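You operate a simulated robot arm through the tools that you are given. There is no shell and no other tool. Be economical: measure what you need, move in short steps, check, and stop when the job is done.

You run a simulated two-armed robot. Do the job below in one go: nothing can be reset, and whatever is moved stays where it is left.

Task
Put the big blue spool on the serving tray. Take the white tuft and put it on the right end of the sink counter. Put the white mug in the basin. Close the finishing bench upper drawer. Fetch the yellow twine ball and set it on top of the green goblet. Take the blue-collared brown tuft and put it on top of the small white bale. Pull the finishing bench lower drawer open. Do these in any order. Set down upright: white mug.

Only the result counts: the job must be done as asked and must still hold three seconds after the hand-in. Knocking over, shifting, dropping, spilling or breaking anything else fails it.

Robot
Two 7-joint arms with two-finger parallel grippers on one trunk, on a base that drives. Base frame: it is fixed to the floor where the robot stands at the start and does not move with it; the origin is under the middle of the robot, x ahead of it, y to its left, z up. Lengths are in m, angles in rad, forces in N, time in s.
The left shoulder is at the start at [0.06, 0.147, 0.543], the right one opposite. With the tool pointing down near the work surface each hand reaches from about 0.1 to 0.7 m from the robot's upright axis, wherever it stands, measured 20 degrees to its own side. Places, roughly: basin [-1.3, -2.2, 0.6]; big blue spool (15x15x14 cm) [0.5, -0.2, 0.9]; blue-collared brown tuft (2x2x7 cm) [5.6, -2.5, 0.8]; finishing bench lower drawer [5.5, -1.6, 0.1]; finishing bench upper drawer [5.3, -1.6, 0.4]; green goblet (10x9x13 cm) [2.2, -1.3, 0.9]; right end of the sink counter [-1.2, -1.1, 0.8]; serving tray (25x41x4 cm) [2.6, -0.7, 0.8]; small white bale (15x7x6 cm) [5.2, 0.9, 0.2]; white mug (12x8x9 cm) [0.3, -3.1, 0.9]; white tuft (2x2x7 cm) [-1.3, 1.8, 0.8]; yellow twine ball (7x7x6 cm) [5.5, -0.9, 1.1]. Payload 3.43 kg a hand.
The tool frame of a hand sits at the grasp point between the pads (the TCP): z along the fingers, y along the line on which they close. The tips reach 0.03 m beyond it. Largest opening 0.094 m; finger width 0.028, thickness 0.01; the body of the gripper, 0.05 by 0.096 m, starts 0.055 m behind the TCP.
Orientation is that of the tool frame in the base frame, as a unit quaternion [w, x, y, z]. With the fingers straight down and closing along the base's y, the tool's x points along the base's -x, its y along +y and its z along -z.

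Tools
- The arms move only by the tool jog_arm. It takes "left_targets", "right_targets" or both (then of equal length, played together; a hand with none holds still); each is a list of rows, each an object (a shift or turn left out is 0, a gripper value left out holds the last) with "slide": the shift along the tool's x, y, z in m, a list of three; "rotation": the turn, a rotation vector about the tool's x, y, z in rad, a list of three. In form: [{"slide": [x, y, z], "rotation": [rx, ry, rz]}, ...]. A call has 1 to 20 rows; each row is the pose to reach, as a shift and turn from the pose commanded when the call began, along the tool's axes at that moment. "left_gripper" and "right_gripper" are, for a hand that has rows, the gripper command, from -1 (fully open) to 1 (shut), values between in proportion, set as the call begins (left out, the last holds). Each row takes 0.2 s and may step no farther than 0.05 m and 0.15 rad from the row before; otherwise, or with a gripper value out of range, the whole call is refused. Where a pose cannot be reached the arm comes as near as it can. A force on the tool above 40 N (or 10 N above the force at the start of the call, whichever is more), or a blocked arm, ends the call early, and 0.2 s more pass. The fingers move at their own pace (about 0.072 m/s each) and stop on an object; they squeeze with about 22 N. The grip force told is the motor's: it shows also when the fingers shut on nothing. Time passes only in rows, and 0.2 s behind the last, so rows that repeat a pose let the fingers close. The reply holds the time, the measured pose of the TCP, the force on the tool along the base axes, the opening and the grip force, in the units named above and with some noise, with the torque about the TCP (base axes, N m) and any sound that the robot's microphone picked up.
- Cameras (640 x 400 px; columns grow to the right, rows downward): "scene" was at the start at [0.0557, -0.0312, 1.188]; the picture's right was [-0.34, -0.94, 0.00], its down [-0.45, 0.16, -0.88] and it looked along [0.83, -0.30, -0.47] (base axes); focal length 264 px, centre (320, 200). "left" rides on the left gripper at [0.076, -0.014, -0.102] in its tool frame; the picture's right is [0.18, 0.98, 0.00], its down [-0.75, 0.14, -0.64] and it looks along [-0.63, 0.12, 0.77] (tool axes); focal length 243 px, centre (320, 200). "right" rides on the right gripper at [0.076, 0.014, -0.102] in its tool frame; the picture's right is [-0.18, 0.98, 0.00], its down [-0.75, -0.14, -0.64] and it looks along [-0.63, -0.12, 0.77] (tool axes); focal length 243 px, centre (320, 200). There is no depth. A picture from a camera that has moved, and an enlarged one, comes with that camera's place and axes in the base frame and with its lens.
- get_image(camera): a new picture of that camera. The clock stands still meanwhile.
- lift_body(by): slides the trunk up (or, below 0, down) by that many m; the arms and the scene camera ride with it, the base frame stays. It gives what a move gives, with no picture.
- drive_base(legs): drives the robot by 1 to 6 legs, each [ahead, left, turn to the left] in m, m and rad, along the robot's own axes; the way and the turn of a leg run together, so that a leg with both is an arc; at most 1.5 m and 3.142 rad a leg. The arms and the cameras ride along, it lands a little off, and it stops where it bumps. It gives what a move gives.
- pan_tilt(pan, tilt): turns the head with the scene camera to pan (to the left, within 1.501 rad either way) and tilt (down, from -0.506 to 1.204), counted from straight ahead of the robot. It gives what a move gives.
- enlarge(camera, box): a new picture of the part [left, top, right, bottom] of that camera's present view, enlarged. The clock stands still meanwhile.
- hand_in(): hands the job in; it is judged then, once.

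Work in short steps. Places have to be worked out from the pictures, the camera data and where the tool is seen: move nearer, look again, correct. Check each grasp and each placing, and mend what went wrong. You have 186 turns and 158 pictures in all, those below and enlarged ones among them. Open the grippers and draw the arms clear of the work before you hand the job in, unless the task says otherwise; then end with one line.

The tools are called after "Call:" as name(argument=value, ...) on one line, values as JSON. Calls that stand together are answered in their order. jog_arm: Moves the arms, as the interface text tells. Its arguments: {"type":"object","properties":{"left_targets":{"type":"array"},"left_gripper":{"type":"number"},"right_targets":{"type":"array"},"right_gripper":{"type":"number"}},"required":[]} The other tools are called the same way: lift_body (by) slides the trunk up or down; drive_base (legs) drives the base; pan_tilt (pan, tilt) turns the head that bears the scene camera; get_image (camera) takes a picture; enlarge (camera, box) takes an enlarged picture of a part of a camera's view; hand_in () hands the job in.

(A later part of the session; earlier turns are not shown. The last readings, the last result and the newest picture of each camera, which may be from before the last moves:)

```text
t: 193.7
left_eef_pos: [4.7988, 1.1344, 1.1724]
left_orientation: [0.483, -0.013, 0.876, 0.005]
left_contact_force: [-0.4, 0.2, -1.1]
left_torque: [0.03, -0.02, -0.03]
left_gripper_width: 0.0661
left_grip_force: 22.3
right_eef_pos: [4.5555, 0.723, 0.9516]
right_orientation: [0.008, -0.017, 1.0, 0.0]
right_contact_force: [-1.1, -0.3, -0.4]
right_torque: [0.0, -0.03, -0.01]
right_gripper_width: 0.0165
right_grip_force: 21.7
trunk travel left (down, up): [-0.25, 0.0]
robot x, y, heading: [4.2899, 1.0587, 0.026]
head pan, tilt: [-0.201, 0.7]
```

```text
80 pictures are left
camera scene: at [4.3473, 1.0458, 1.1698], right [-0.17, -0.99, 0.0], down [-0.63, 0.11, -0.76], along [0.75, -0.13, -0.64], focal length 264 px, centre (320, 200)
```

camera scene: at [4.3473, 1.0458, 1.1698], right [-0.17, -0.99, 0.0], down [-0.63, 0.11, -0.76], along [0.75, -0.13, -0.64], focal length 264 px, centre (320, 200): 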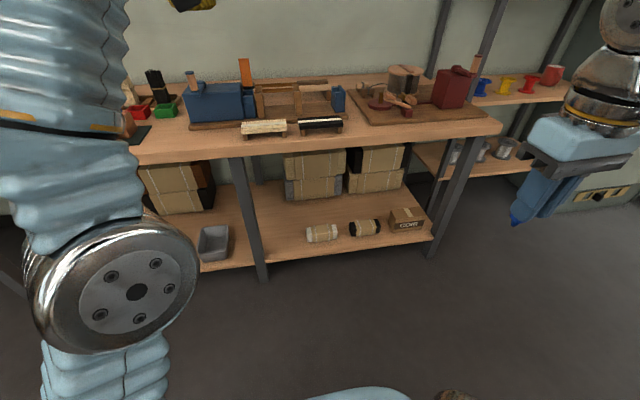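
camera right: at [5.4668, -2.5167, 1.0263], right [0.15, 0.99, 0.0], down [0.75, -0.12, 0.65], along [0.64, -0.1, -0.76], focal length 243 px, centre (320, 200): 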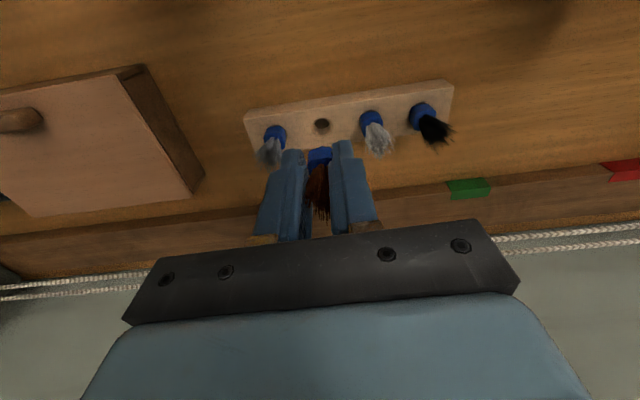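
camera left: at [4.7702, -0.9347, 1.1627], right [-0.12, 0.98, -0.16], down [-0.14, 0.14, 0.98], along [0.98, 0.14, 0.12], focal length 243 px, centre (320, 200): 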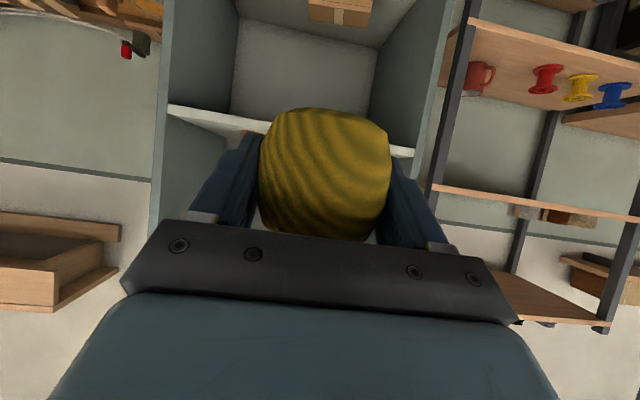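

The white bale is at about (5.22,0.89), top z≈0.24, long axis along y. I retract the left hand, lower the trunk, and turn the right hand to point forward so the tuft will lie flat.

Call:
jog_arm(left_targets=[{"slide": [0.025, 0, -0.04]}, {"slide": [0.05, 0, -0.08]}, {"slide": [0.075, 0, -0.12]}, {"slide": [0.1, 0, -0.16]}])

Call:
lift_body(by=-0.25)

Call:
jog_arm(right_targets=[{"slide": [-0.02, 0.01, 0.02], "rotation": [0, -0.145, 0]}, {"slide": [-0.04, 0.02, 0.05], "rotation": [0, -0.29, 0]}, {"slide": [-0.06, 0.03, 0.08], "rotation": [0, -0.435, 0]}, {"slide": [-0.08, 0.04, 0.11], "rotation": [0, -0.58, 0]}, {"slide": [-0.1, 0.05, 0.14], "rotation": [0, -0.725, 0]}, {"slide": [-0.12, 0.06, 0.17], "rotation": [0, -0.87, 0]}, {"slide": [-0.14, 0.07, 0.2], "rotation": [0, -1.015, 0]}, {"slide": [-0.16, 0.08, 0.23], "rotation": [0, -1.16, 0]}, {"slide": [-0.17, 0.09, 0.26], "rotation": [0, -1.305, 0]}, {"slide": [-0.18, 0.1, 0.29], "rotation": [0, -1.42, 0]}, {"slide": [-0.18, 0.1, 0.32], "rotation": [0, -1.42, 0]}, {"slide": [-0.18, 0.1, 0.34], "rotation": [0, -1.42, 0]}, {"slide": [-0.18, 0.1, 0.34], "rotation": [0, -1.42, 0]}])

Call:
get_image(camera="scene")

Call:
get_image(camera="right")

```text
t: 194.7
left_eef_pos: [4.6206, 1.119, 1.2197]
left_orientation: [0.482, -0.015, 0.876, 0.007]
left_contact_force: [0.7, -0.6, -0.8]
left_torque: [0.01, 0.03, 0.04]
left_gripper_width: 0.0661
left_grip_force: 22.1
left hand out of reach, approached as far as the arm can: row 1, 2, 3, 4
right_eef_pos: [4.5561, 0.7243, 0.9514]
right_orientation: [0.008, -0.017, 1.0, 0.0]
right_contact_force: [-0.1, 0.2, -0.2]
right_torque: [-0.02, 0.02, -0.03]
right_gripper_width: 0.0165
right_grip_force: 21.9
trunk travel left (down, up): [-0.25, 0.0]
robot x, y, heading: [4.2946, 1.0646, 0.036]
head pan, tilt: [-0.201, 0.7]
```

```text
t: 197.3
left_eef_pos: [4.6214, 1.1177, 0.9699]
left_orientation: [0.482, -0.014, 0.876, 0.006]
left_contact_force: [-0.3, -0.2, 0.4]
left_torque: [0.01, 0.0, -0.01]
left_gripper_width: 0.0665
left_grip_force: 22.2
right_eef_pos: [4.555, 0.724, 0.7019]
right_orientation: [0.008, -0.018, 1.0, 0.0]
right_contact_force: [-0.1, -0.3, -0.5]
right_torque: [-0.01, 0.0, -0.04]
right_gripper_width: 0.0168
right_grip_force: 21.9
trunk travel left (down, up): [0.0, 0.25]
robot x, y, heading: [4.2956, 1.0641, 0.023]
head pan, tilt: [-0.201, 0.7]
```

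```text
t: 200.1
left_eef_pos: [4.6221, 1.1175, 0.97]
left_orientation: [0.482, -0.013, 0.876, 0.006]
left_contact_force: [0.4, -0.2, -0.4]
left_torque: [-0.03, -0.01, 0.0]
left_gripper_width: 0.0665
left_grip_force: 22.6
right_eef_pos: [4.807, 0.8125, 0.3473]
right_orientation: [0.658, -0.014, 0.753, 0.013]
right_contact_force: [0.5, 0.0, -0.2]
right_torque: [-0.01, -0.02, 0.01]
right_gripper_width: 0.0164
right_grip_force: 21.6
right hand out of reach, approached as far as the arm can: row 7, 8, 9, 10, 11, 12, 13
trunk travel left (down, up): [0.0, 0.25]
robot x, y, heading: [4.2928, 1.0637, 0.031]
head pan, tilt: [-0.201, 0.7]
```

```text
79 pictures are left
camera scene: at [4.3473, 1.0459, 0.9197], right [-0.17, -0.98, 0.0], down [-0.63, 0.11, -0.76], along [0.75, -0.13, -0.64], focal length 264 px, centre (320, 200)
```

scene: 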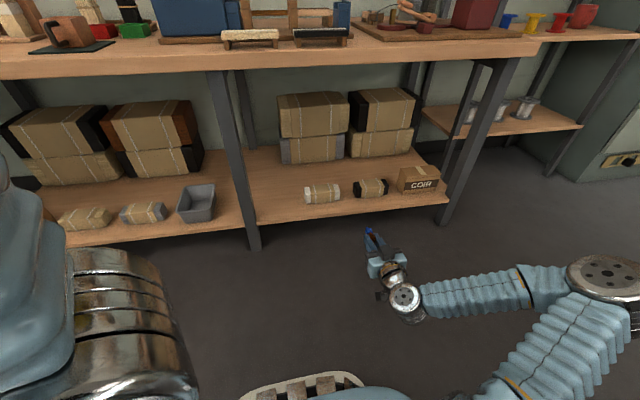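

```text
78 pictures are left
camera right: at [4.6939, 0.8222, 0.2845], right [-0.01, 0.98, 0.18], down [-0.53, -0.16, 0.83], along [0.85, -0.09, 0.52], focal length 243 px, centre (320, 200)
```

right: 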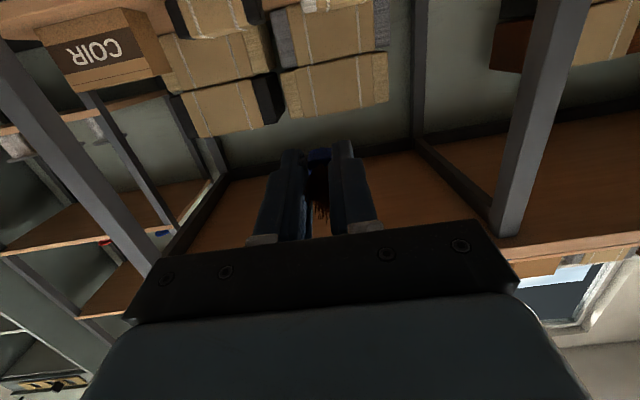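

I enlarge the bale for a closer fix.

Call:
enlarge(camera="scene", box=[270, 160, 430, 260])

```text
4.00 times, centred on (350, 210) of scene
camera zoom: at [4.3473, 1.0459, 0.9197], right [-0.17, -0.98, 0.0], down [-0.63, 0.11, -0.76], along [0.75, -0.13, -0.64], focal length 1055 px, centre (200, 160)
```

zoom: 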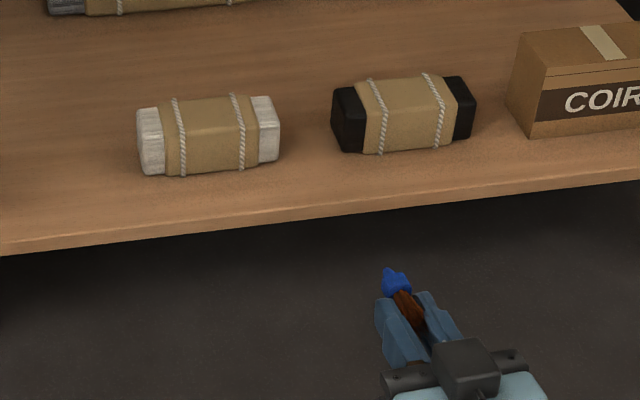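

Bale centre ≈ (5.22,0.885), top ≈ 0.235. I tilt the hand slightly more down, keep it at z≈0.32, and drive in.

Call:
jog_arm(right_targets=[{"slide": [0.02, 0.03, -0.01], "rotation": [0, 0.13, 0]}, {"slide": [0.03, 0.06, -0.01], "rotation": [0, 0.13, 0]}, {"slide": [0.03, 0.06, -0.01], "rotation": [0, 0.13, 0]}])

Call:
drive_base(legs=[[0.3, 0, 0]])

Call:
enlarge(camera="scene", box=[240, 140, 440, 280])

```text
t: 200.9
left_eef_pos: [4.6203, 1.1172, 0.9709]
left_orientation: [0.482, -0.013, 0.876, 0.006]
left_contact_force: [0.7, -0.7, -1.0]
left_torque: [0.04, -0.03, -0.02]
left_gripper_width: 0.0663
left_grip_force: 22.0
right_eef_pos: [4.8059, 0.872, 0.3132]
right_orientation: [0.607, -0.013, 0.794, 0.01]
right_contact_force: [0.2, 0.5, -0.2]
right_torque: [-0.01, 0.04, 0.01]
right_gripper_width: 0.0167
right_grip_force: 21.8
right hand out of reach, approached as far as the arm can: row 1, 2, 3
trunk travel left (down, up): [0.0, 0.25]
robot x, y, heading: [4.2927, 1.0638, 0.029]
head pan, tilt: [-0.201, 0.7]
```

```text
t: 202.9
left_eef_pos: [4.9255, 1.124, 0.9704]
left_orientation: [0.481, -0.013, 0.877, 0.006]
left_contact_force: [-0.6, -0.1, -1.4]
left_torque: [0.0, 0.02, 0.01]
left_gripper_width: 0.0661
left_grip_force: 21.7
right_eef_pos: [5.1079, 0.8783, 0.3135]
right_orientation: [0.607, -0.012, 0.795, 0.009]
right_contact_force: [-0.5, -1.1, -0.5]
right_torque: [-0.01, 0.0, 0.01]
right_gripper_width: 0.0166
right_grip_force: 21.9
trunk travel left (down, up): [0.0, 0.25]
robot x, y, heading: [4.594, 1.0697, 0.025]
head pan, tilt: [-0.201, 0.7]
```

```text
2.86 times, centred on (340, 210) of scene
camera zoom: at [4.6505, 1.0537, 0.9197], right [-0.17, -0.98, 0.0], down [-0.63, 0.11, -0.76], along [0.75, -0.13, -0.64], focal length 753 px, centre (263, 171)
```

zoom: 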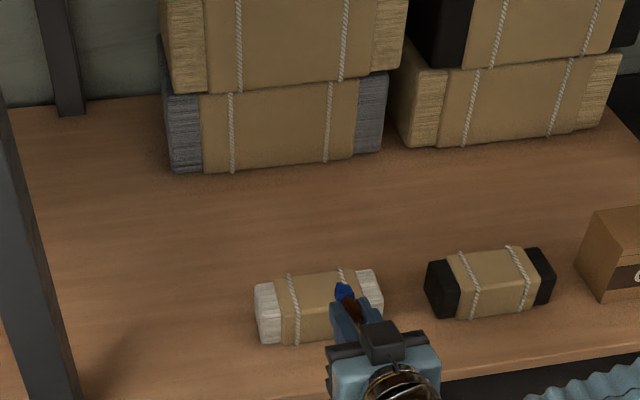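

Bale centre refined to (5.226,0.884), top ≈0.233. I drive 0.1 m on so the tuft is above it.

Call:
drive_base(legs=[[0.098, 0.003, 0]])

Call:
enlarge(camera="scene", box=[240, 180, 440, 320])

```text
t: 204.1
left_eef_pos: [5.0233, 1.1304, 0.9712]
left_orientation: [0.481, -0.013, 0.876, 0.005]
left_contact_force: [0.2, -0.1, -1.7]
left_torque: [0.03, 0.0, -0.03]
left_gripper_width: 0.0664
left_grip_force: 22.1
right_eef_pos: [5.2063, 0.8845, 0.3137]
right_orientation: [0.607, -0.014, 0.794, 0.011]
right_contact_force: [0.5, -0.2, -0.6]
right_torque: [0.01, 0.0, -0.02]
right_gripper_width: 0.0166
right_grip_force: 22.5
trunk travel left (down, up): [0.0, 0.25]
robot x, y, heading: [4.6976, 1.0722, 0.02]
head pan, tilt: [-0.201, 0.7]
```

```text
2.86 times, centred on (340, 250) of scene
camera zoom: at [4.7488, 1.0594, 0.9197], right [-0.17, -0.98, 0.0], down [-0.63, 0.11, -0.76], along [0.75, -0.13, -0.64], focal length 753 px, centre (263, 57)
```

zoom: 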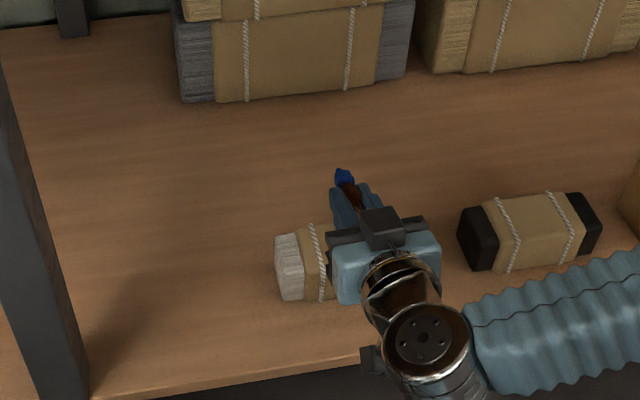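

I take a tighter view to judge the bale edges under the hand.

Call:
enlarge(camera="scene", box=[315, 215, 395, 295])

```text
5.00 times, centred on (355, 255) of scene
camera zoom: at [4.7488, 1.0594, 0.9197], right [-0.17, -0.98, 0.0], down [-0.63, 0.11, -0.76], along [0.75, -0.13, -0.64], focal length 1318 px, centre (145, -75)
```

zoom: 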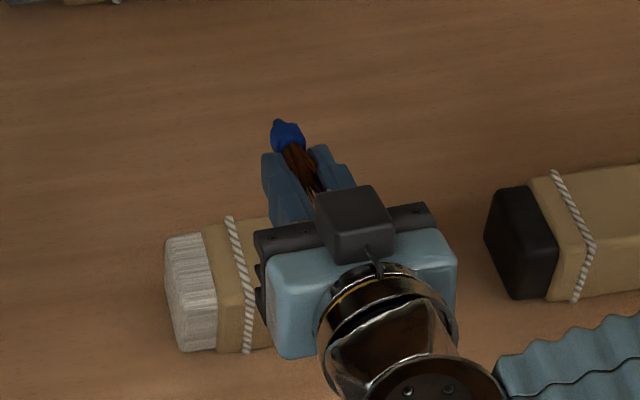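

The tuft sits above the bale, about 8 mm too far in. I pull back 8 mm and lower to z≈0.262.

Call:
jog_arm(right_targets=[{"slide": [0.02, 0.004, -0.003]}, {"slide": [0.04, 0.004, 0.002]}, {"slide": [0.05, 0.004, 0.0054]}, {"slide": [0.05, 0.004, 0.0054]}])

Call:
enlarge(camera="scene", box=[315, 215, 395, 295])

```text
t: 205.1
left_eef_pos: [5.0224, 1.1311, 0.9702]
left_orientation: [0.482, -0.013, 0.876, 0.005]
left_contact_force: [0.4, -0.3, -0.1]
left_torque: [0.0, -0.02, 0.02]
left_gripper_width: 0.066
left_grip_force: 22.3
right_eef_pos: [5.1985, 0.8874, 0.2638]
right_orientation: [0.608, -0.014, 0.794, 0.011]
right_contact_force: [-0.8, 0.9, 0.3]
right_torque: [-0.01, -0.03, -0.03]
right_gripper_width: 0.0166
right_grip_force: 22.3
trunk travel left (down, up): [0.0, 0.25]
robot x, y, heading: [4.697, 1.0747, 0.027]
head pan, tilt: [-0.201, 0.7]
```

```text
5.00 times, centred on (355, 255) of scene
camera zoom: at [4.7488, 1.0594, 0.9197], right [-0.17, -0.98, 0.0], down [-0.63, 0.11, -0.76], along [0.75, -0.13, -0.64], focal length 1318 px, centre (145, -75)
```

zoom: 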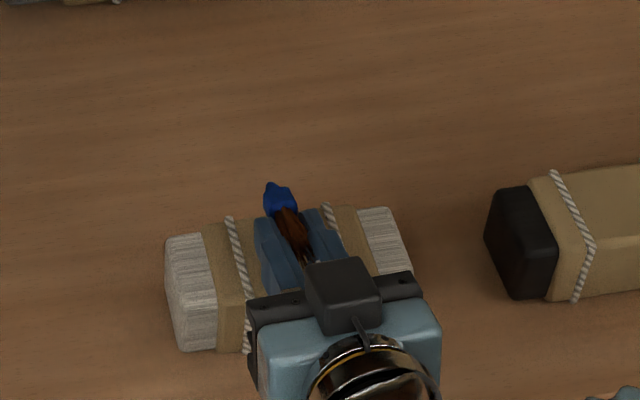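

The collar overhangs the rear edge slightly. I pull back 12 mm and lower a further 1.4 cm gently.

Call:
jog_arm(right_targets=[{"slide": [0.003, 0, -0.0116]}, {"slide": [0.01, 0, -0.0095]}, {"slide": [0.0165, 0, -0.008]}, {"slide": [0.0165, 0, -0.008]}])

Call:
enlarge(camera="scene", box=[315, 215, 395, 295])

```text
t: 206.1
left_eef_pos: [5.0222, 1.1309, 0.9723]
left_orientation: [0.482, -0.013, 0.876, 0.006]
left_contact_force: [0.1, -0.1, -0.4]
left_torque: [0.0, -0.03, 0.01]
left_gripper_width: 0.0664
left_grip_force: 22.3
right_eef_pos: [5.1868, 0.889, 0.2528]
right_orientation: [0.61, -0.014, 0.792, 0.01]
right_contact_force: [-4.5, -1.8, 21.4]
right_torque: [-0.06, -0.44, -0.02]
right_gripper_width: 0.0167
right_grip_force: 22.2
trunk travel left (down, up): [0.0, 0.25]
robot x, y, heading: [4.695, 1.0719, 0.022]
head pan, tilt: [-0.201, 0.7]
```

```text
5.00 times, centred on (355, 255) of scene
camera zoom: at [4.7477, 1.0597, 0.9202], right [-0.17, -0.98, 0.0], down [-0.63, 0.11, -0.77], along [0.75, -0.13, -0.64], focal length 1318 px, centre (145, -75)
```

zoom: 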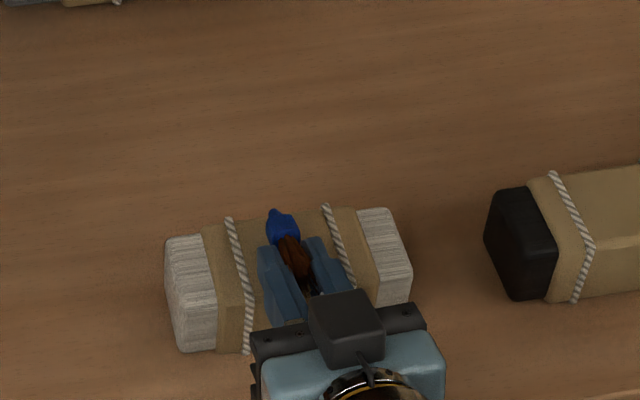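

Contact made, bale unmoved. I raise 3 mm and open the fingers partly to let the tuft lie down.

Call:
jog_arm(right_targets=[{"slide": [-0.004, 0, -0.001]}, {"slide": [-0.004, 0, -0.001]}])

Call:
jog_arm(right_targets=[{"slide": [0, 0, 0]}, {"slide": [0, 0, 0]}, {"slide": [0, 0, 0]}], right_gripper=0.0)

Call:
enlarge(camera="scene", box=[315, 215, 395, 295])

```text
t: 206.7
left_eef_pos: [5.0221, 1.1294, 0.9703]
left_orientation: [0.482, -0.013, 0.876, 0.005]
left_contact_force: [-0.6, -0.6, -0.1]
left_torque: [-0.01, 0.06, -0.04]
left_gripper_width: 0.066
left_grip_force: 21.7
right_eef_pos: [5.1861, 0.8874, 0.2531]
right_orientation: [0.606, -0.014, 0.795, 0.011]
right_contact_force: [-0.3, 0.5, 1.6]
right_torque: [0.02, -0.03, 0.04]
right_gripper_width: 0.0165
right_grip_force: 22.2
trunk travel left (down, up): [0.0, 0.25]
robot x, y, heading: [4.6971, 1.0769, 0.021]
head pan, tilt: [-0.201, 0.7]
```

```text
t: 207.5
left_eef_pos: [5.0226, 1.1306, 0.9707]
left_orientation: [0.482, -0.014, 0.876, 0.006]
left_contact_force: [-0.4, 0.5, -0.9]
left_torque: [0.01, -0.04, 0.01]
left_gripper_width: 0.0661
left_grip_force: 21.7
right_eef_pos: [5.1864, 0.8878, 0.254]
right_orientation: [0.607, -0.013, 0.794, 0.01]
right_contact_force: [0.3, -0.2, 0.2]
right_torque: [0.01, 0.01, 0.0]
right_gripper_width: 0.0472
right_grip_force: 0.0
trunk travel left (down, up): [0.0, 0.25]
robot x, y, heading: [4.6949, 1.0762, 0.027]
head pan, tilt: [-0.201, 0.7]
```

```text
5.00 times, centred on (355, 255) of scene
camera zoom: at [4.7488, 1.0594, 0.9197], right [-0.17, -0.98, 0.0], down [-0.63, 0.11, -0.76], along [0.75, -0.13, -0.64], focal length 1318 px, centre (145, -75)
```

zoom: 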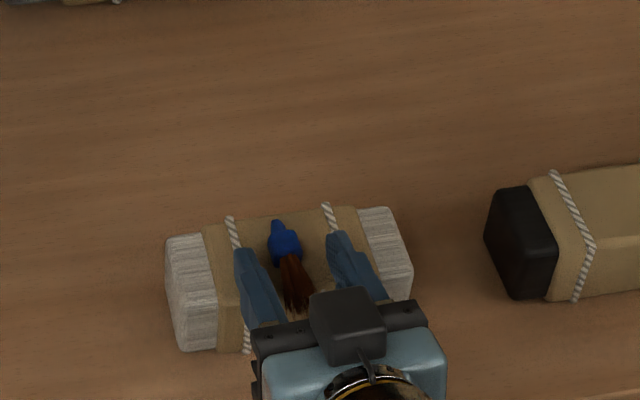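

The tuft lies on the bale. I raise the hand 3 cm, back off, and verify.

Call:
jog_arm(right_targets=[{"slide": [-0.01, 0, -0.003]}, {"slide": [-0.03, 0, -0.008]}, {"slide": [-0.05, 0, -0.014]}])

Call:
drive_base(legs=[[-0.4, 0, 0]])

Call:
enlarge(camera="scene", box=[270, 160, 430, 260])

```text
t: 208.3
left_eef_pos: [5.0229, 1.1306, 0.9704]
left_orientation: [0.482, -0.013, 0.876, 0.006]
left_contact_force: [0.4, -0.5, -0.6]
left_torque: [0.02, -0.02, 0.0]
left_gripper_width: 0.0663
left_grip_force: 22.3
right_eef_pos: [5.203, 0.8878, 0.301]
right_orientation: [0.608, -0.014, 0.794, 0.011]
right_contact_force: [0.9, 0.6, -0.1]
right_torque: [0.02, -0.01, 0.0]
right_gripper_width: 0.0469
right_grip_force: 0.1
right hand out of reach, approached as far as the arm can: row 2, 3
trunk travel left (down, up): [0.0, 0.25]
robot x, y, heading: [4.6973, 1.0747, 0.029]
head pan, tilt: [-0.201, 0.7]
```

```text
t: 210.8
left_eef_pos: [4.6258, 1.1202, 0.9709]
left_orientation: [0.481, -0.015, 0.876, 0.006]
left_contact_force: [0.0, 0.2, -0.7]
left_torque: [0.01, 0.03, 0.02]
left_gripper_width: 0.0662
left_grip_force: 21.8
right_eef_pos: [4.8048, 0.8791, 0.3004]
right_orientation: [0.608, -0.015, 0.794, 0.012]
right_contact_force: [-0.4, 0.3, -0.6]
right_torque: [0.01, 0.01, 0.0]
right_gripper_width: 0.0467
right_grip_force: 0.0
trunk travel left (down, up): [0.0, 0.25]
robot x, y, heading: [4.2999, 1.0659, 0.033]
head pan, tilt: [-0.201, 0.7]
```

```text
4.00 times, centred on (350, 210) of scene
camera zoom: at [4.3524, 1.0483, 0.9197], right [-0.17, -0.99, 0.0], down [-0.63, 0.11, -0.76], along [0.75, -0.13, -0.64], focal length 1055 px, centre (200, 160)
```

zoom: 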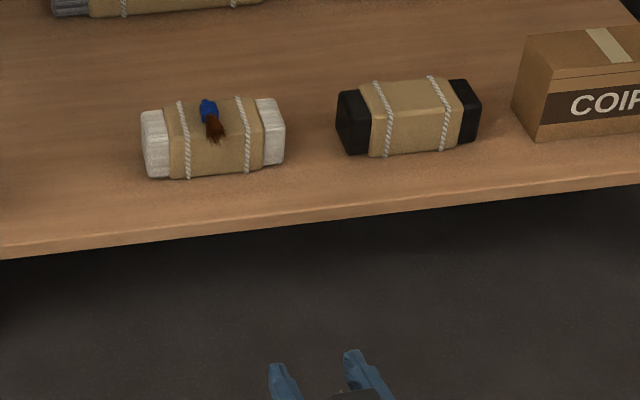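

Tuft placed well. I raise the trunk, fold the right hand back to pointing down, and travel toward the goblet table's south side.

Call:
lift_body(by=0.25)

Call:
jog_arm(right_targets=[{"slide": [-0.04, 0, -0.02], "rotation": [0, 0.13, 0]}, {"slide": [-0.08, 0, -0.03], "rotation": [0, 0.26, 0]}, {"slide": [-0.12, 0, -0.04], "rotation": [0, 0.39, 0]}, {"slide": [-0.16, 0, -0.06], "rotation": [0, 0.52, 0]}, {"slide": [-0.2, 0, -0.08], "rotation": [0, 0.65, 0]}, {"slide": [-0.24, 0, -0.1], "rotation": [0, 0.78, 0]}, {"slide": [-0.28, 0, -0.12], "rotation": [0, 0.91, 0]}, {"slide": [-0.31, 0, -0.15], "rotation": [0, 1.04, 0]}, {"slide": [-0.34, 0, -0.18], "rotation": [0, 1.17, 0]}, {"slide": [-0.36, 0, -0.21], "rotation": [0, 1.305, 0]}, {"slide": [-0.36, 0, -0.24], "rotation": [0, 1.305, 0]}, {"slide": [-0.36, 0, -0.24], "rotation": [0, 1.305, 0]}], right_gripper=-1)

Call:
drive_base(legs=[[-0.1, -1.5, 0], [0, -1.5, 0]])

```text
t: 213.3
left_eef_pos: [4.6272, 1.121, 1.2198]
left_orientation: [0.481, -0.015, 0.877, 0.007]
left_contact_force: [-0.2, 0.5, -1.2]
left_torque: [0.0, 0.01, 0.0]
left_gripper_width: 0.066
left_grip_force: 21.7
right_eef_pos: [4.8059, 0.8794, 0.5498]
right_orientation: [0.607, -0.014, 0.794, 0.011]
right_contact_force: [0.7, 0.5, 0.3]
right_torque: [0.01, 0.0, 0.02]
right_gripper_width: 0.0472
right_grip_force: 0.1
trunk travel left (down, up): [-0.25, 0.0]
robot x, y, heading: [4.3013, 1.0637, 0.031]
head pan, tilt: [-0.201, 0.7]
```

```text
t: 215.9
left_eef_pos: [4.6254, 1.1213, 1.2209]
left_orientation: [0.482, -0.015, 0.876, 0.007]
left_contact_force: [0.1, 0.0, 0.1]
left_torque: [-0.01, -0.02, 0.0]
left_gripper_width: 0.0662
left_grip_force: 21.9
right_eef_pos: [4.669, 0.8729, 0.9611]
right_orientation: [0.0, -0.02, 1.0, 0.001]
right_contact_force: [-0.4, 0.7, -1.0]
right_torque: [0.01, 0.0, 0.06]
right_gripper_width: 0.0939
right_grip_force: 0.1
right hand out of reach, approached as far as the arm can: row 1
trunk travel left (down, up): [-0.25, 0.0]
robot x, y, heading: [4.2981, 1.0671, 0.036]
head pan, tilt: [-0.201, 0.7]
```

```text
refused: leg 1 is longer than a leg can be; nothing moved
```

Call:
drive_base(legs=[[0, -1.45, 0], [0, -1.45, 0], [0, -0.2, 1.53]])

Call:
pan_tilt(pan=0.9, tilt=0.3)

Call:
get_image(camera="scene")

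```text
t: 233.6
left_eef_pos: [4.4715, -1.6167, 1.2195]
left_orientation: [0.345, -0.614, 0.625, 0.337]
left_contact_force: [-0.4, -0.1, -0.8]
left_torque: [0.01, 0.0, 0.01]
left_gripper_width: 0.0661
left_grip_force: 21.6
right_eef_pos: [4.7205, -1.587, 0.9607]
right_orientation: [0.001, -0.702, 0.712, 0.001]
right_contact_force: [0.4, 0.0, -1.1]
right_torque: [-0.01, 0.01, -0.03]
right_gripper_width: 0.094
right_grip_force: 0.2
trunk travel left (down, up): [-0.25, 0.0]
robot x, y, heading: [4.5103, -1.9487, 1.547]
head pan, tilt: [-0.201, 0.7]
```

```text
t: 234.9
left_eef_pos: [4.4725, -1.6171, 1.2209]
left_orientation: [0.344, -0.614, 0.625, 0.336]
left_contact_force: [0.0, 0.2, -0.4]
left_torque: [-0.02, -0.05, 0.0]
left_gripper_width: 0.0661
left_grip_force: 21.8
right_eef_pos: [4.7213, -1.5874, 0.9608]
right_orientation: [0.0, -0.703, 0.712, 0.001]
right_contact_force: [-0.3, 0.1, 0.3]
right_torque: [0.02, 0.0, 0.03]
right_gripper_width: 0.0943
right_grip_force: 0.0
trunk travel left (down, up): [-0.25, 0.0]
robot x, y, heading: [4.513, -1.9444, 1.554]
head pan, tilt: [0.901, 0.3]
```

```text
69 pictures are left
camera scene: at [4.4394, -1.9177, 1.2058], right [0.64, 0.77, 0.0], down [0.23, -0.19, -0.96], along [-0.74, 0.61, -0.3], focal length 264 px, centre (320, 200)
```

scene: 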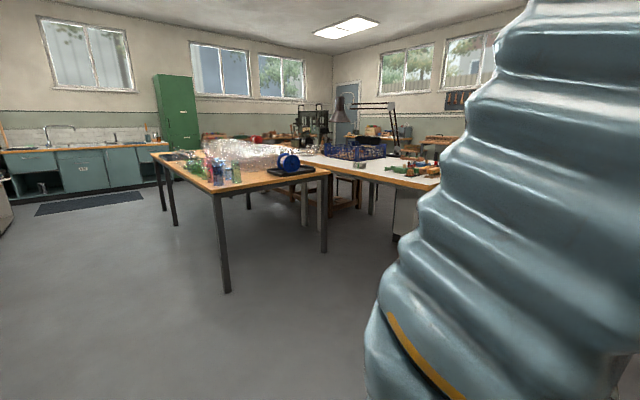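

The spool still stands on the tray. I strafe west along the aisle to x≈2.3.

Call:
drive_base(legs=[[-0.15, 1.1, 0], [0, 1.1, 0]])

Call:
pan_tilt(pan=0.0, tilt=0.45)

Call:
get_image(camera="scene")

```text
t: 245.9
left_eef_pos: [2.269, -1.6984, 1.2206]
left_orientation: [0.346, -0.61, 0.629, 0.334]
left_contact_force: [-0.3, 0.4, -0.8]
left_torque: [-0.04, 0.0, 0.01]
left_gripper_width: 0.0662
left_grip_force: 22.1
right_eef_pos: [2.5194, -1.6725, 0.9604]
right_orientation: [0.0, -0.698, 0.717, 0.001]
right_contact_force: [0.7, 0.2, -0.5]
right_torque: [0.01, 0.01, -0.02]
right_gripper_width: 0.094
right_grip_force: 0.1
trunk travel left (down, up): [-0.25, 0.0]
robot x, y, heading: [2.3023, -2.0258, 1.536]
head pan, tilt: [0.901, 0.3]
```

```text
t: 247.1
left_eef_pos: [2.2696, -1.6985, 1.2204]
left_orientation: [0.346, -0.61, 0.629, 0.335]
left_contact_force: [-0.7, 0.2, -0.6]
left_torque: [-0.01, -0.01, 0.0]
left_gripper_width: 0.066
left_grip_force: 21.9
right_eef_pos: [2.5193, -1.6735, 0.9597]
right_orientation: [0.0, -0.697, 0.717, 0.002]
right_contact_force: [1.0, -0.1, -0.5]
right_torque: [0.0, 0.01, 0.01]
right_gripper_width: 0.094
right_grip_force: 0.1
trunk travel left (down, up): [-0.25, 0.0]
robot x, y, heading: [2.3082, -2.0274, 1.534]
head pan, tilt: [0.0, 0.45]
```

```text
68 pictures are left
camera scene: at [2.3069, -1.9679, 1.1919], right [1.0, -0.03, 0.0], down [-0.01, -0.43, -0.9], along [0.03, 0.9, -0.44], focal length 264 px, centre (320, 200)
```

scene: 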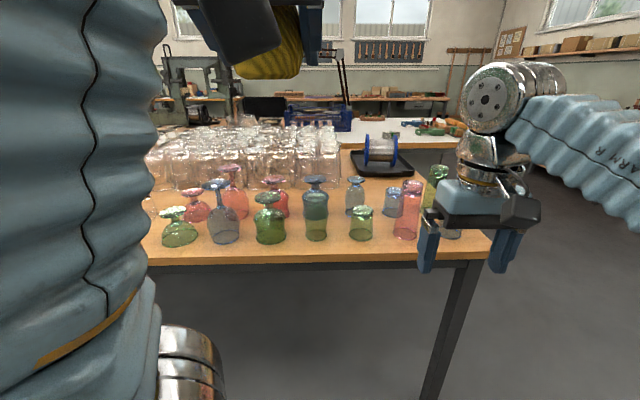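

The green goblet (upside down, foot on top) is at about (2.19,−1.36). I enlarge it.

Call:
enlarge(camera="scene", box=[160, 170, 400, 260])

```text
2.67 times, centred on (280, 215) of scene
camera zoom: at [2.3069, -1.9679, 1.1919], right [1.0, -0.03, 0.0], down [-0.01, -0.43, -0.9], along [0.03, 0.9, -0.44], focal length 703 px, centre (427, 160)
```

zoom: 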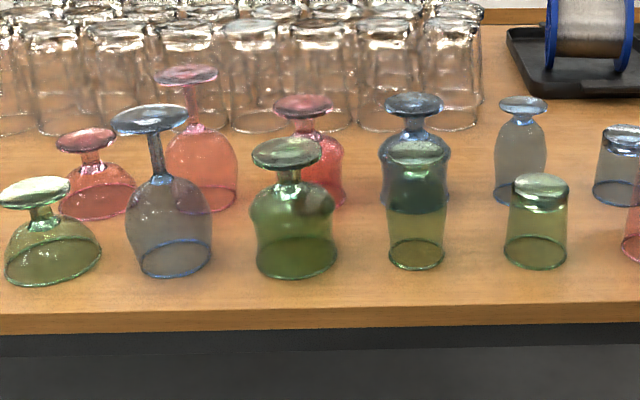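

The taller green goblet matches (9 cm bowl, 13 cm tall); its foot centre is ≈(2.194,−1.366), top z≈0.91. I drive 0.15 m ahead.

Call:
drive_base(legs=[[0.15, 0.06, 0.03]])

```text
t: 248.5
left_eef_pos: [2.2035, -1.5477, 1.2201]
left_orientation: [0.342, -0.619, 0.62, 0.34]
left_contact_force: [-0.2, -0.1, 0.2]
left_torque: [-0.01, -0.02, 0.0]
left_gripper_width: 0.0664
left_grip_force: 21.6
right_eef_pos: [2.4517, -1.5144, 0.9614]
right_orientation: [-0.001, 0.708, -0.706, -0.001]
right_contact_force: [-0.5, -0.9, 1.4]
right_torque: [0.02, -0.01, 0.04]
right_gripper_width: 0.0941
right_grip_force: 0.0
trunk travel left (down, up): [-0.25, 0.0]
robot x, y, heading: [2.2472, -1.8802, 1.566]
head pan, tilt: [0.0, 0.45]
```

Call:
jog_arm(left_targets=[{"slide": [0.008, 0.001, 0.04]}, {"slide": [0.016, 0.002, 0.08]}, {"slide": [0.024, 0.004, 0.12]}, {"slide": [0.032, 0.005, 0.16]}, {"slide": [0.04, 0.006, 0.2]}, {"slide": [0.0474, 0.007, 0.24]}, {"slide": [0.0474, 0.007, 0.24]}])

Call:
pan_tilt(pan=0.2, tilt=0.45)

Call:
get_image(camera="scene")

Call:
get_image(camera="left")

```text
t: 250.1
left_eef_pos: [2.224, -1.3201, 1.1339]
left_orientation: [0.341, -0.62, 0.62, 0.339]
left_contact_force: [-0.4, 0.3, -0.2]
left_torque: [0.04, 0.01, -0.01]
left_gripper_width: 0.0665
left_grip_force: 22.2
left hand out of reach, approached as far as the arm can: row 1, 2, 3, 4, 5, 6, 7
right_eef_pos: [2.4524, -1.5137, 0.961]
right_orientation: [-0.001, 0.707, -0.707, -0.001]
right_contact_force: [0.6, -0.1, -0.2]
right_torque: [-0.03, 0.01, -0.02]
right_gripper_width: 0.094
right_grip_force: 0.1
trunk travel left (down, up): [-0.25, 0.0]
robot x, y, heading: [2.2475, -1.882, 1.566]
head pan, tilt: [0.0, 0.45]
```

```text
t: 250.8
left_eef_pos: [2.2219, -1.3216, 1.1344]
left_orientation: [-0.341, 0.62, -0.62, -0.34]
left_contact_force: [0.3, -0.8, -0.6]
left_torque: [0.05, 0.02, 0.04]
left_gripper_width: 0.0662
left_grip_force: 22.3
right_eef_pos: [2.4516, -1.5151, 0.9607]
right_orientation: [0.001, 0.707, -0.707, -0.001]
right_contact_force: [0.1, 0.2, 0.1]
right_torque: [-0.02, 0.0, 0.0]
right_gripper_width: 0.0943
right_grip_force: 0.1
trunk travel left (down, up): [-0.25, 0.0]
robot x, y, heading: [2.2462, -1.8775, 1.565]
head pan, tilt: [0.201, 0.45]
```

```text
66 pictures are left
camera scene: at [2.23, -1.8179, 1.1919], right [0.98, 0.19, 0.0], down [0.08, -0.43, -0.9], along [-0.17, 0.88, -0.44], focal length 264 px, centre (320, 200)
```

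scene: 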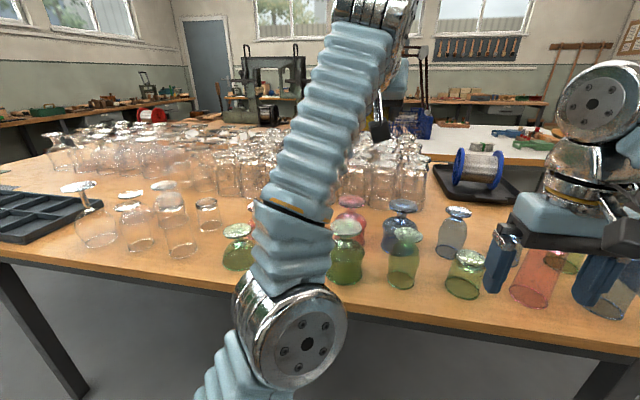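

```text
65 pictures are left
camera left: at [2.2373, -1.4493, 1.1255], right [-0.98, -0.1, -0.16], down [-0.14, -0.14, 0.98], along [-0.12, 0.99, 0.12], focal length 243 px, centre (320, 200)
```

left: 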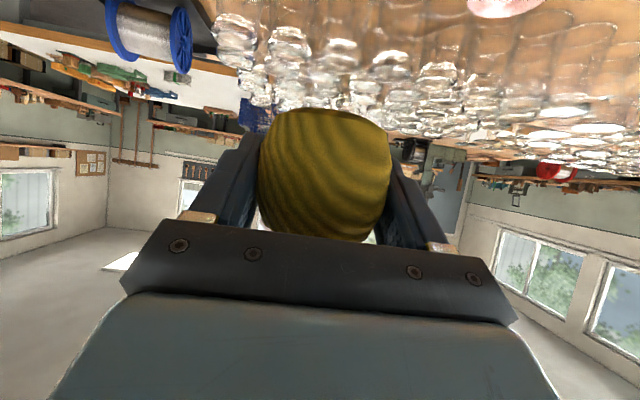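

The goblet foot rechecks at (2.194,−1.373). I bring the hand to above it at z≈1.05.

Call:
jog_arm(left_targets=[{"slide": [0.03, 0.008, 0.0]}, {"slide": [0.06, 0.016, 0.002]}, {"slide": [0.096, 0.025, 0.005]}, {"slide": [0.096, 0.025, 0.005]}])

Call:
get_image(camera="scene")

Call:
get_image(camera="left")

```text
t: 251.8
left_eef_pos: [2.2237, -1.3217, 1.1339]
left_orientation: [-0.34, 0.62, -0.62, -0.34]
left_contact_force: [-0.8, 0.2, -0.4]
left_torque: [0.01, 0.01, 0.02]
left_gripper_width: 0.0663
left_grip_force: 22.1
left hand out of reach, approached as far as the arm can: row 1, 2, 3, 4
right_eef_pos: [2.4516, -1.5145, 0.961]
right_orientation: [-0.001, 0.708, -0.707, -0.002]
right_contact_force: [-0.3, -0.1, 0.3]
right_torque: [-0.01, -0.01, -0.02]
right_gripper_width: 0.094
right_grip_force: 0.0
trunk travel left (down, up): [-0.25, 0.0]
robot x, y, heading: [2.2477, -1.8764, 1.563]
head pan, tilt: [0.201, 0.45]
```

```text
64 pictures are left
camera scene: at [2.2299, -1.8179, 1.1919], right [0.98, 0.19, 0.0], down [0.08, -0.43, -0.9], along [-0.17, 0.88, -0.44], focal length 264 px, centre (320, 200)
```

scene: 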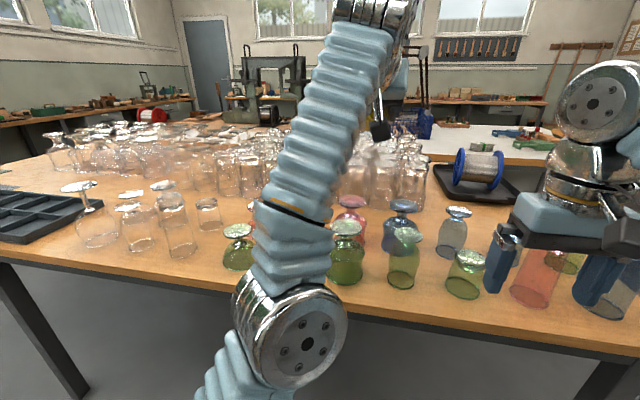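

```text
63 pictures are left
camera left: at [2.2373, -1.4493, 1.1255], right [-0.98, -0.1, -0.16], down [-0.14, -0.14, 0.98], along [-0.12, 0.99, 0.12], focal length 243 px, centre (320, 200)
```

left: 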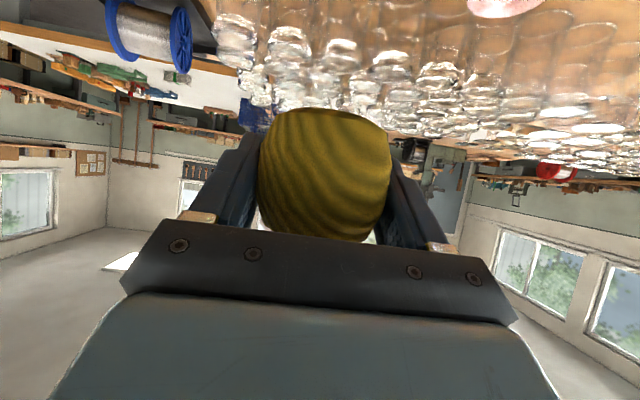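

The arm cannot lower from this branch, so I use base and trunk: base 5 cm back and 2.7 cm left, trunk down 0.12.

Call:
drive_base(legs=[[-0.051, 0.027, 0]])

Call:
lift_body(by=-0.11)

Call:
pan_tilt(pan=-0.25, tilt=0.4)

Call:
get_image(camera="scene")

Call:
get_image(camera="left")

```text
t: 252.8
left_eef_pos: [2.1953, -1.3733, 1.1349]
left_orientation: [-0.341, 0.62, -0.62, -0.339]
left_contact_force: [0.2, -0.3, 0.1]
left_torque: [-0.01, -0.01, 0.01]
left_gripper_width: 0.0661
left_grip_force: 22.2
right_eef_pos: [2.425, -1.5641, 0.9603]
right_orientation: [0.0, 0.708, -0.706, -0.001]
right_contact_force: [0.0, 0.2, -0.5]
right_torque: [-0.02, 0.02, 0.01]
right_gripper_width: 0.094
right_grip_force: 0.1
trunk travel left (down, up): [-0.25, 0.0]
robot x, y, heading: [2.2227, -1.929, 1.57]
head pan, tilt: [0.201, 0.45]
```

```text
t: 254.2
left_eef_pos: [2.1955, -1.3717, 1.0247]
left_orientation: [0.343, -0.619, 0.62, 0.339]
left_contact_force: [-0.6, -0.7, 0.1]
left_torque: [0.0, -0.05, 0.01]
left_gripper_width: 0.0661
left_grip_force: 22.2
right_eef_pos: [2.4254, -1.5659, 0.8516]
right_orientation: [-0.001, 0.708, -0.706, 0.0]
right_contact_force: [0.5, 0.2, -0.3]
right_torque: [-0.02, -0.01, 0.01]
right_gripper_width: 0.0939
right_grip_force: 0.0
trunk travel left (down, up): [-0.14, 0.11]
robot x, y, heading: [2.2197, -1.9274, 1.561]
head pan, tilt: [0.201, 0.45]
```

```text
t: 255.1
left_eef_pos: [2.1958, -1.3717, 1.0226]
left_orientation: [0.341, -0.619, 0.62, 0.339]
left_contact_force: [0.4, 0.8, -0.7]
left_torque: [-0.01, 0.01, -0.04]
left_gripper_width: 0.0661
left_grip_force: 21.8
right_eef_pos: [2.424, -1.5657, 0.8518]
right_orientation: [-0.001, 0.709, -0.705, -0.001]
right_contact_force: [0.6, 0.4, 0.0]
right_torque: [0.0, -0.01, 0.02]
right_gripper_width: 0.0939
right_grip_force: 0.1
trunk travel left (down, up): [-0.14, 0.11]
robot x, y, heading: [2.2209, -1.9307, 1.566]
head pan, tilt: [-0.25, 0.4]
```

```text
62 pictures are left
camera scene: at [2.2436, -1.8694, 1.0866], right [0.97, -0.25, 0.0], down [-0.1, -0.38, -0.92], along [0.23, 0.89, -0.39], focal length 264 px, centre (320, 200)
```

scene: 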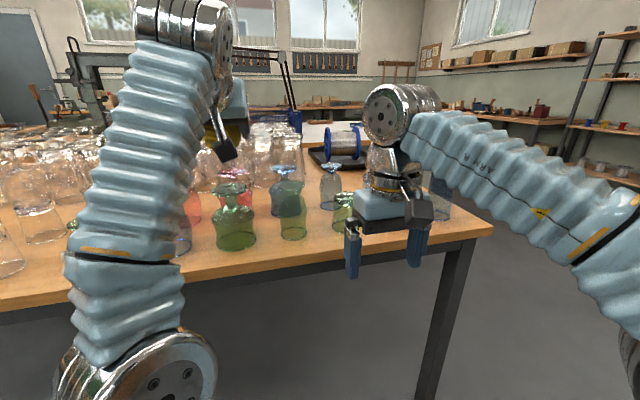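

```text
61 pictures are left
camera left: at [2.2097, -1.5003, 1.0155], right [-0.98, -0.1, -0.16], down [-0.14, -0.14, 0.98], along [-0.12, 0.99, 0.12], focal length 243 px, centre (320, 200)
```

left: 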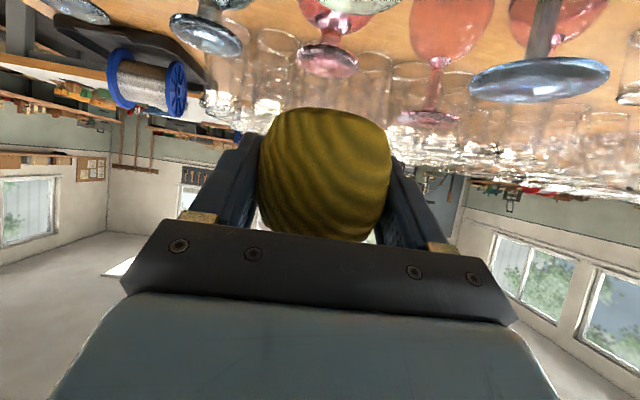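

The foot is under the ball. I lower the trunk in small steps, watching the left contact force.

Call:
lift_body(by=-0.055)

Call:
get_image(camera="scene")

```text
t: 256.1
left_eef_pos: [2.1955, -1.3715, 0.9691]
left_orientation: [0.341, -0.62, 0.62, 0.339]
left_contact_force: [-0.7, 0.5, -1.0]
left_torque: [0.04, -0.02, 0.0]
left_gripper_width: 0.066
left_grip_force: 22.2
right_eef_pos: [2.4245, -1.5657, 0.7969]
right_orientation: [-0.001, 0.708, -0.706, -0.001]
right_contact_force: [-0.7, 0.2, -0.5]
right_torque: [0.01, 0.0, 0.02]
right_gripper_width: 0.094
right_grip_force: 0.0
trunk travel left (down, up): [-0.085, 0.165]
robot x, y, heading: [2.2178, -1.9311, 1.564]
head pan, tilt: [-0.25, 0.4]
```

```text
60 pictures are left
camera scene: at [2.2436, -1.8695, 1.0316], right [0.97, -0.25, 0.0], down [-0.1, -0.38, -0.92], along [0.23, 0.89, -0.39], focal length 264 px, centre (320, 200)
```

scene: 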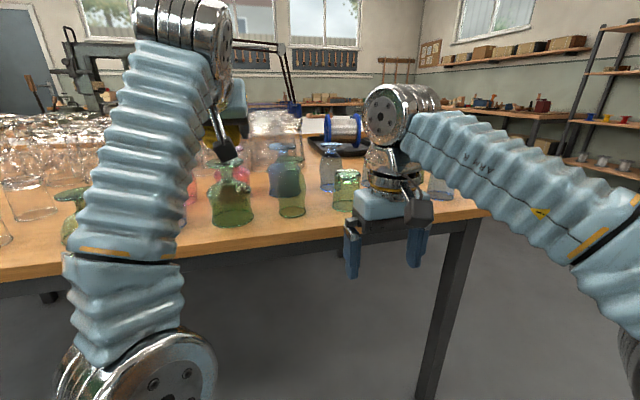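

Call:
enlarge(camera="scene", box=[185, 100, 285, 230])

```text
3.08 times, centred on (235, 165) of scene
camera zoom: at [2.2436, -1.8695, 1.0316], right [0.97, -0.25, 0.0], down [-0.1, -0.38, -0.92], along [0.23, 0.89, -0.39], focal length 811 px, centre (582, 308)
```

zoom: 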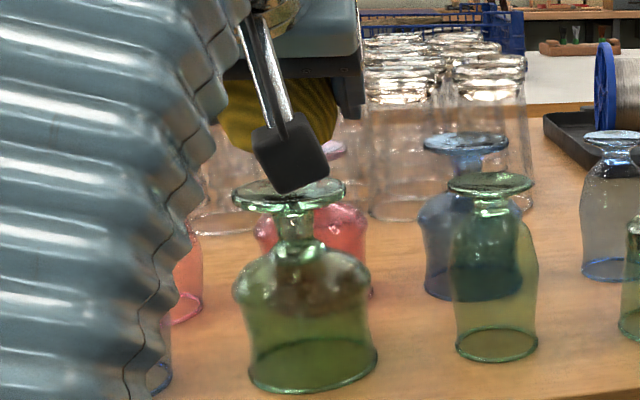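

Aligned laterally; ball bottom about 2 cm above the foot. I lower 1.2 cm and then in 4 mm steps.

Call:
lift_body(by=-0.012)

Call:
lift_body(by=-0.004)

Call:
lift_body(by=-0.003)

Call:
enlarge(camera="scene", box=[185, 90, 285, 220])

```text
t: 256.7
left_eef_pos: [2.1949, -1.3731, 0.9574]
left_orientation: [0.341, -0.62, 0.62, 0.339]
left_contact_force: [-0.5, 0.6, -0.1]
left_torque: [-0.03, -0.03, -0.02]
left_gripper_width: 0.0663
left_grip_force: 22.0
right_eef_pos: [2.4243, -1.5664, 0.7833]
right_orientation: [0.0, 0.708, -0.706, 0.0]
right_contact_force: [-0.5, 0.3, 0.2]
right_torque: [0.0, 0.01, -0.03]
right_gripper_width: 0.0938
right_grip_force: 0.1
trunk travel left (down, up): [-0.073, 0.177]
robot x, y, heading: [2.222, -1.9296, 1.564]
head pan, tilt: [-0.25, 0.4]
```

```text
t: 257.2
left_eef_pos: [2.1957, -1.3736, 0.9536]
left_orientation: [0.341, -0.619, 0.62, 0.339]
left_contact_force: [-0.3, -0.1, 0.1]
left_torque: [0.03, -0.01, 0.03]
left_gripper_width: 0.0664
left_grip_force: 22.0
right_eef_pos: [2.4243, -1.5655, 0.7801]
right_orientation: [0.0, 0.708, -0.706, 0.0]
right_contact_force: [-0.5, 0.0, 0.9]
right_torque: [-0.02, -0.01, -0.03]
right_gripper_width: 0.094
right_grip_force: 0.0
trunk travel left (down, up): [-0.069, 0.181]
robot x, y, heading: [2.2182, -1.932, 1.565]
head pan, tilt: [-0.25, 0.4]
```

```text
t: 257.7
left_eef_pos: [2.1943, -1.3711, 0.9508]
left_orientation: [0.341, -0.62, 0.62, 0.339]
left_contact_force: [0.4, 0.1, -0.9]
left_torque: [0.0, 0.02, 0.0]
left_gripper_width: 0.0661
left_grip_force: 21.3
right_eef_pos: [2.4243, -1.5659, 0.776]
right_orientation: [-0.001, 0.708, -0.706, -0.001]
right_contact_force: [0.5, 0.0, 0.2]
right_torque: [0.01, 0.02, 0.0]
right_gripper_width: 0.0941
right_grip_force: 0.0
trunk travel left (down, up): [-0.066, 0.184]
robot x, y, heading: [2.2219, -1.9242, 1.567]
head pan, tilt: [-0.25, 0.4]
```

```text
3.08 times, centred on (235, 155) of scene
camera zoom: at [2.2436, -1.8695, 1.0126], right [0.97, -0.25, 0.0], down [-0.1, -0.38, -0.92], along [0.23, 0.89, -0.39], focal length 811 px, centre (582, 338)
```

zoom: 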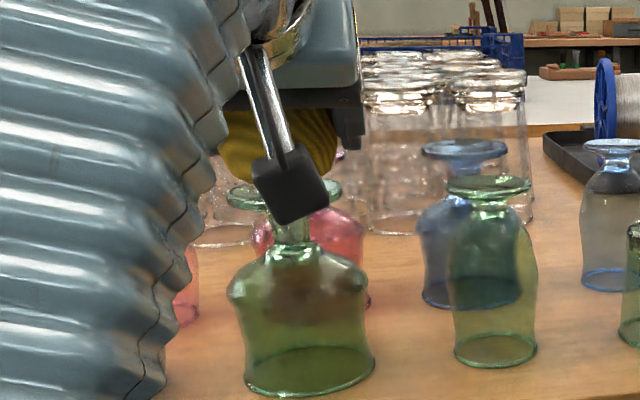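

Still ~6 mm above. I continue with 3 mm steps.

Call:
lift_body(by=-0.003)

Call:
lift_body(by=-0.002)

Call:
lift_body(by=-0.002)

```text
t: 258.2
left_eef_pos: [2.1957, -1.3718, 0.9469]
left_orientation: [-0.34, 0.621, -0.62, -0.339]
left_contact_force: [0.6, 0.5, -0.6]
left_torque: [0.05, 0.01, 0.04]
left_gripper_width: 0.0663
left_grip_force: 22.1
right_eef_pos: [2.4248, -1.5661, 0.7729]
right_orientation: [-0.001, 0.708, -0.706, 0.0]
right_contact_force: [0.5, -0.9, 0.1]
right_torque: [0.02, -0.01, 0.01]
right_gripper_width: 0.094
right_grip_force: 0.1
trunk travel left (down, up): [-0.063, 0.187]
robot x, y, heading: [2.2172, -1.9321, 1.564]
head pan, tilt: [-0.25, 0.4]
```

```text
t: 258.8
left_eef_pos: [2.1964, -1.3719, 0.9467]
left_orientation: [0.341, -0.619, 0.621, 0.338]
left_contact_force: [-1.0, 0.2, -0.3]
left_torque: [0.0, 0.05, -0.02]
left_gripper_width: 0.0663
left_grip_force: 21.7
right_eef_pos: [2.4243, -1.5663, 0.7718]
right_orientation: [0.0, 0.708, -0.706, 0.0]
right_contact_force: [0.2, -0.5, 0.3]
right_torque: [-0.03, 0.0, -0.02]
right_gripper_width: 0.0944
right_grip_force: 0.0
trunk travel left (down, up): [-0.061, 0.189]
robot x, y, heading: [2.2174, -1.9309, 1.562]
head pan, tilt: [-0.25, 0.4]
```

```text
t: 259.3
left_eef_pos: [2.1941, -1.3728, 0.9456]
left_orientation: [-0.341, 0.62, -0.62, -0.339]
left_contact_force: [0.1, 0.2, -0.4]
left_torque: [-0.02, -0.02, 0.02]
left_gripper_width: 0.0661
left_grip_force: 21.9
right_eef_pos: [2.425, -1.5668, 0.7705]
right_orientation: [-0.001, 0.708, -0.706, 0.0]
right_contact_force: [-0.1, -0.9, 0.7]
right_torque: [0.02, 0.01, 0.01]
right_gripper_width: 0.0942
right_grip_force: 0.0
trunk travel left (down, up): [-0.059, 0.191]
robot x, y, heading: [2.2217, -1.9279, 1.562]
head pan, tilt: [-0.25, 0.4]
```

Call:
lift_body(by=-0.002)

Call:
lift_body(by=-0.002)

Call:
enlarge(camera="scene", box=[195, 90, 275, 200])

```text
t: 259.8
left_eef_pos: [2.1961, -1.3715, 0.9411]
left_orientation: [-0.341, 0.62, -0.62, -0.34]
left_contact_force: [0.7, -0.4, -0.3]
left_torque: [0.0, 0.0, 0.0]
left_gripper_width: 0.0659
left_grip_force: 21.7
right_eef_pos: [2.424, -1.566, 0.7691]
right_orientation: [-0.001, 0.709, -0.706, 0.0]
right_contact_force: [-0.8, 0.6, 0.1]
right_torque: [0.01, -0.04, 0.01]
right_gripper_width: 0.0941
right_grip_force: 0.1
trunk travel left (down, up): [-0.057, 0.193]
robot x, y, heading: [2.2185, -1.9278, 1.566]
head pan, tilt: [-0.25, 0.4]
```

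```text
t: 260.3
left_eef_pos: [2.1952, -1.3727, 0.9393]
left_orientation: [-0.341, 0.62, -0.62, -0.339]
left_contact_force: [-0.1, -0.2, -1.3]
left_torque: [-0.01, 0.0, 0.0]
left_gripper_width: 0.0662
left_grip_force: 22.4
right_eef_pos: [2.4245, -1.5663, 0.7662]
right_orientation: [-0.001, 0.708, -0.706, 0.0]
right_contact_force: [0.5, -0.5, -0.6]
right_torque: [0.0, 0.02, 0.0]
right_gripper_width: 0.0939
right_grip_force: 0.0
trunk travel left (down, up): [-0.055, 0.195]
robot x, y, heading: [2.2218, -1.9288, 1.568]
head pan, tilt: [-0.25, 0.4]
```

```text
3.64 times, centred on (235, 145) of scene
camera zoom: at [2.2436, -1.8695, 1.0016], right [0.97, -0.25, 0.0], down [-0.1, -0.38, -0.92], along [0.23, 0.89, -0.39], focal length 959 px, centre (629, 400)
```

zoom: 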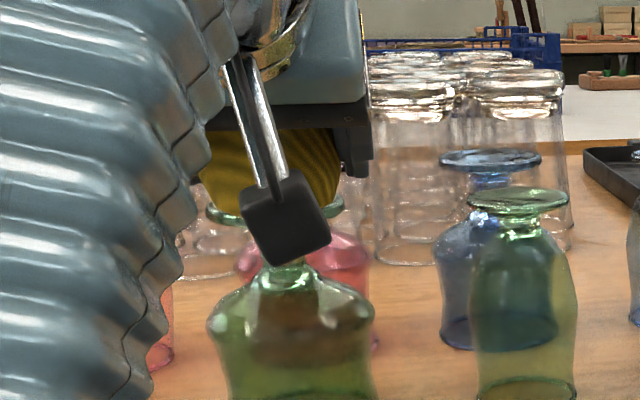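

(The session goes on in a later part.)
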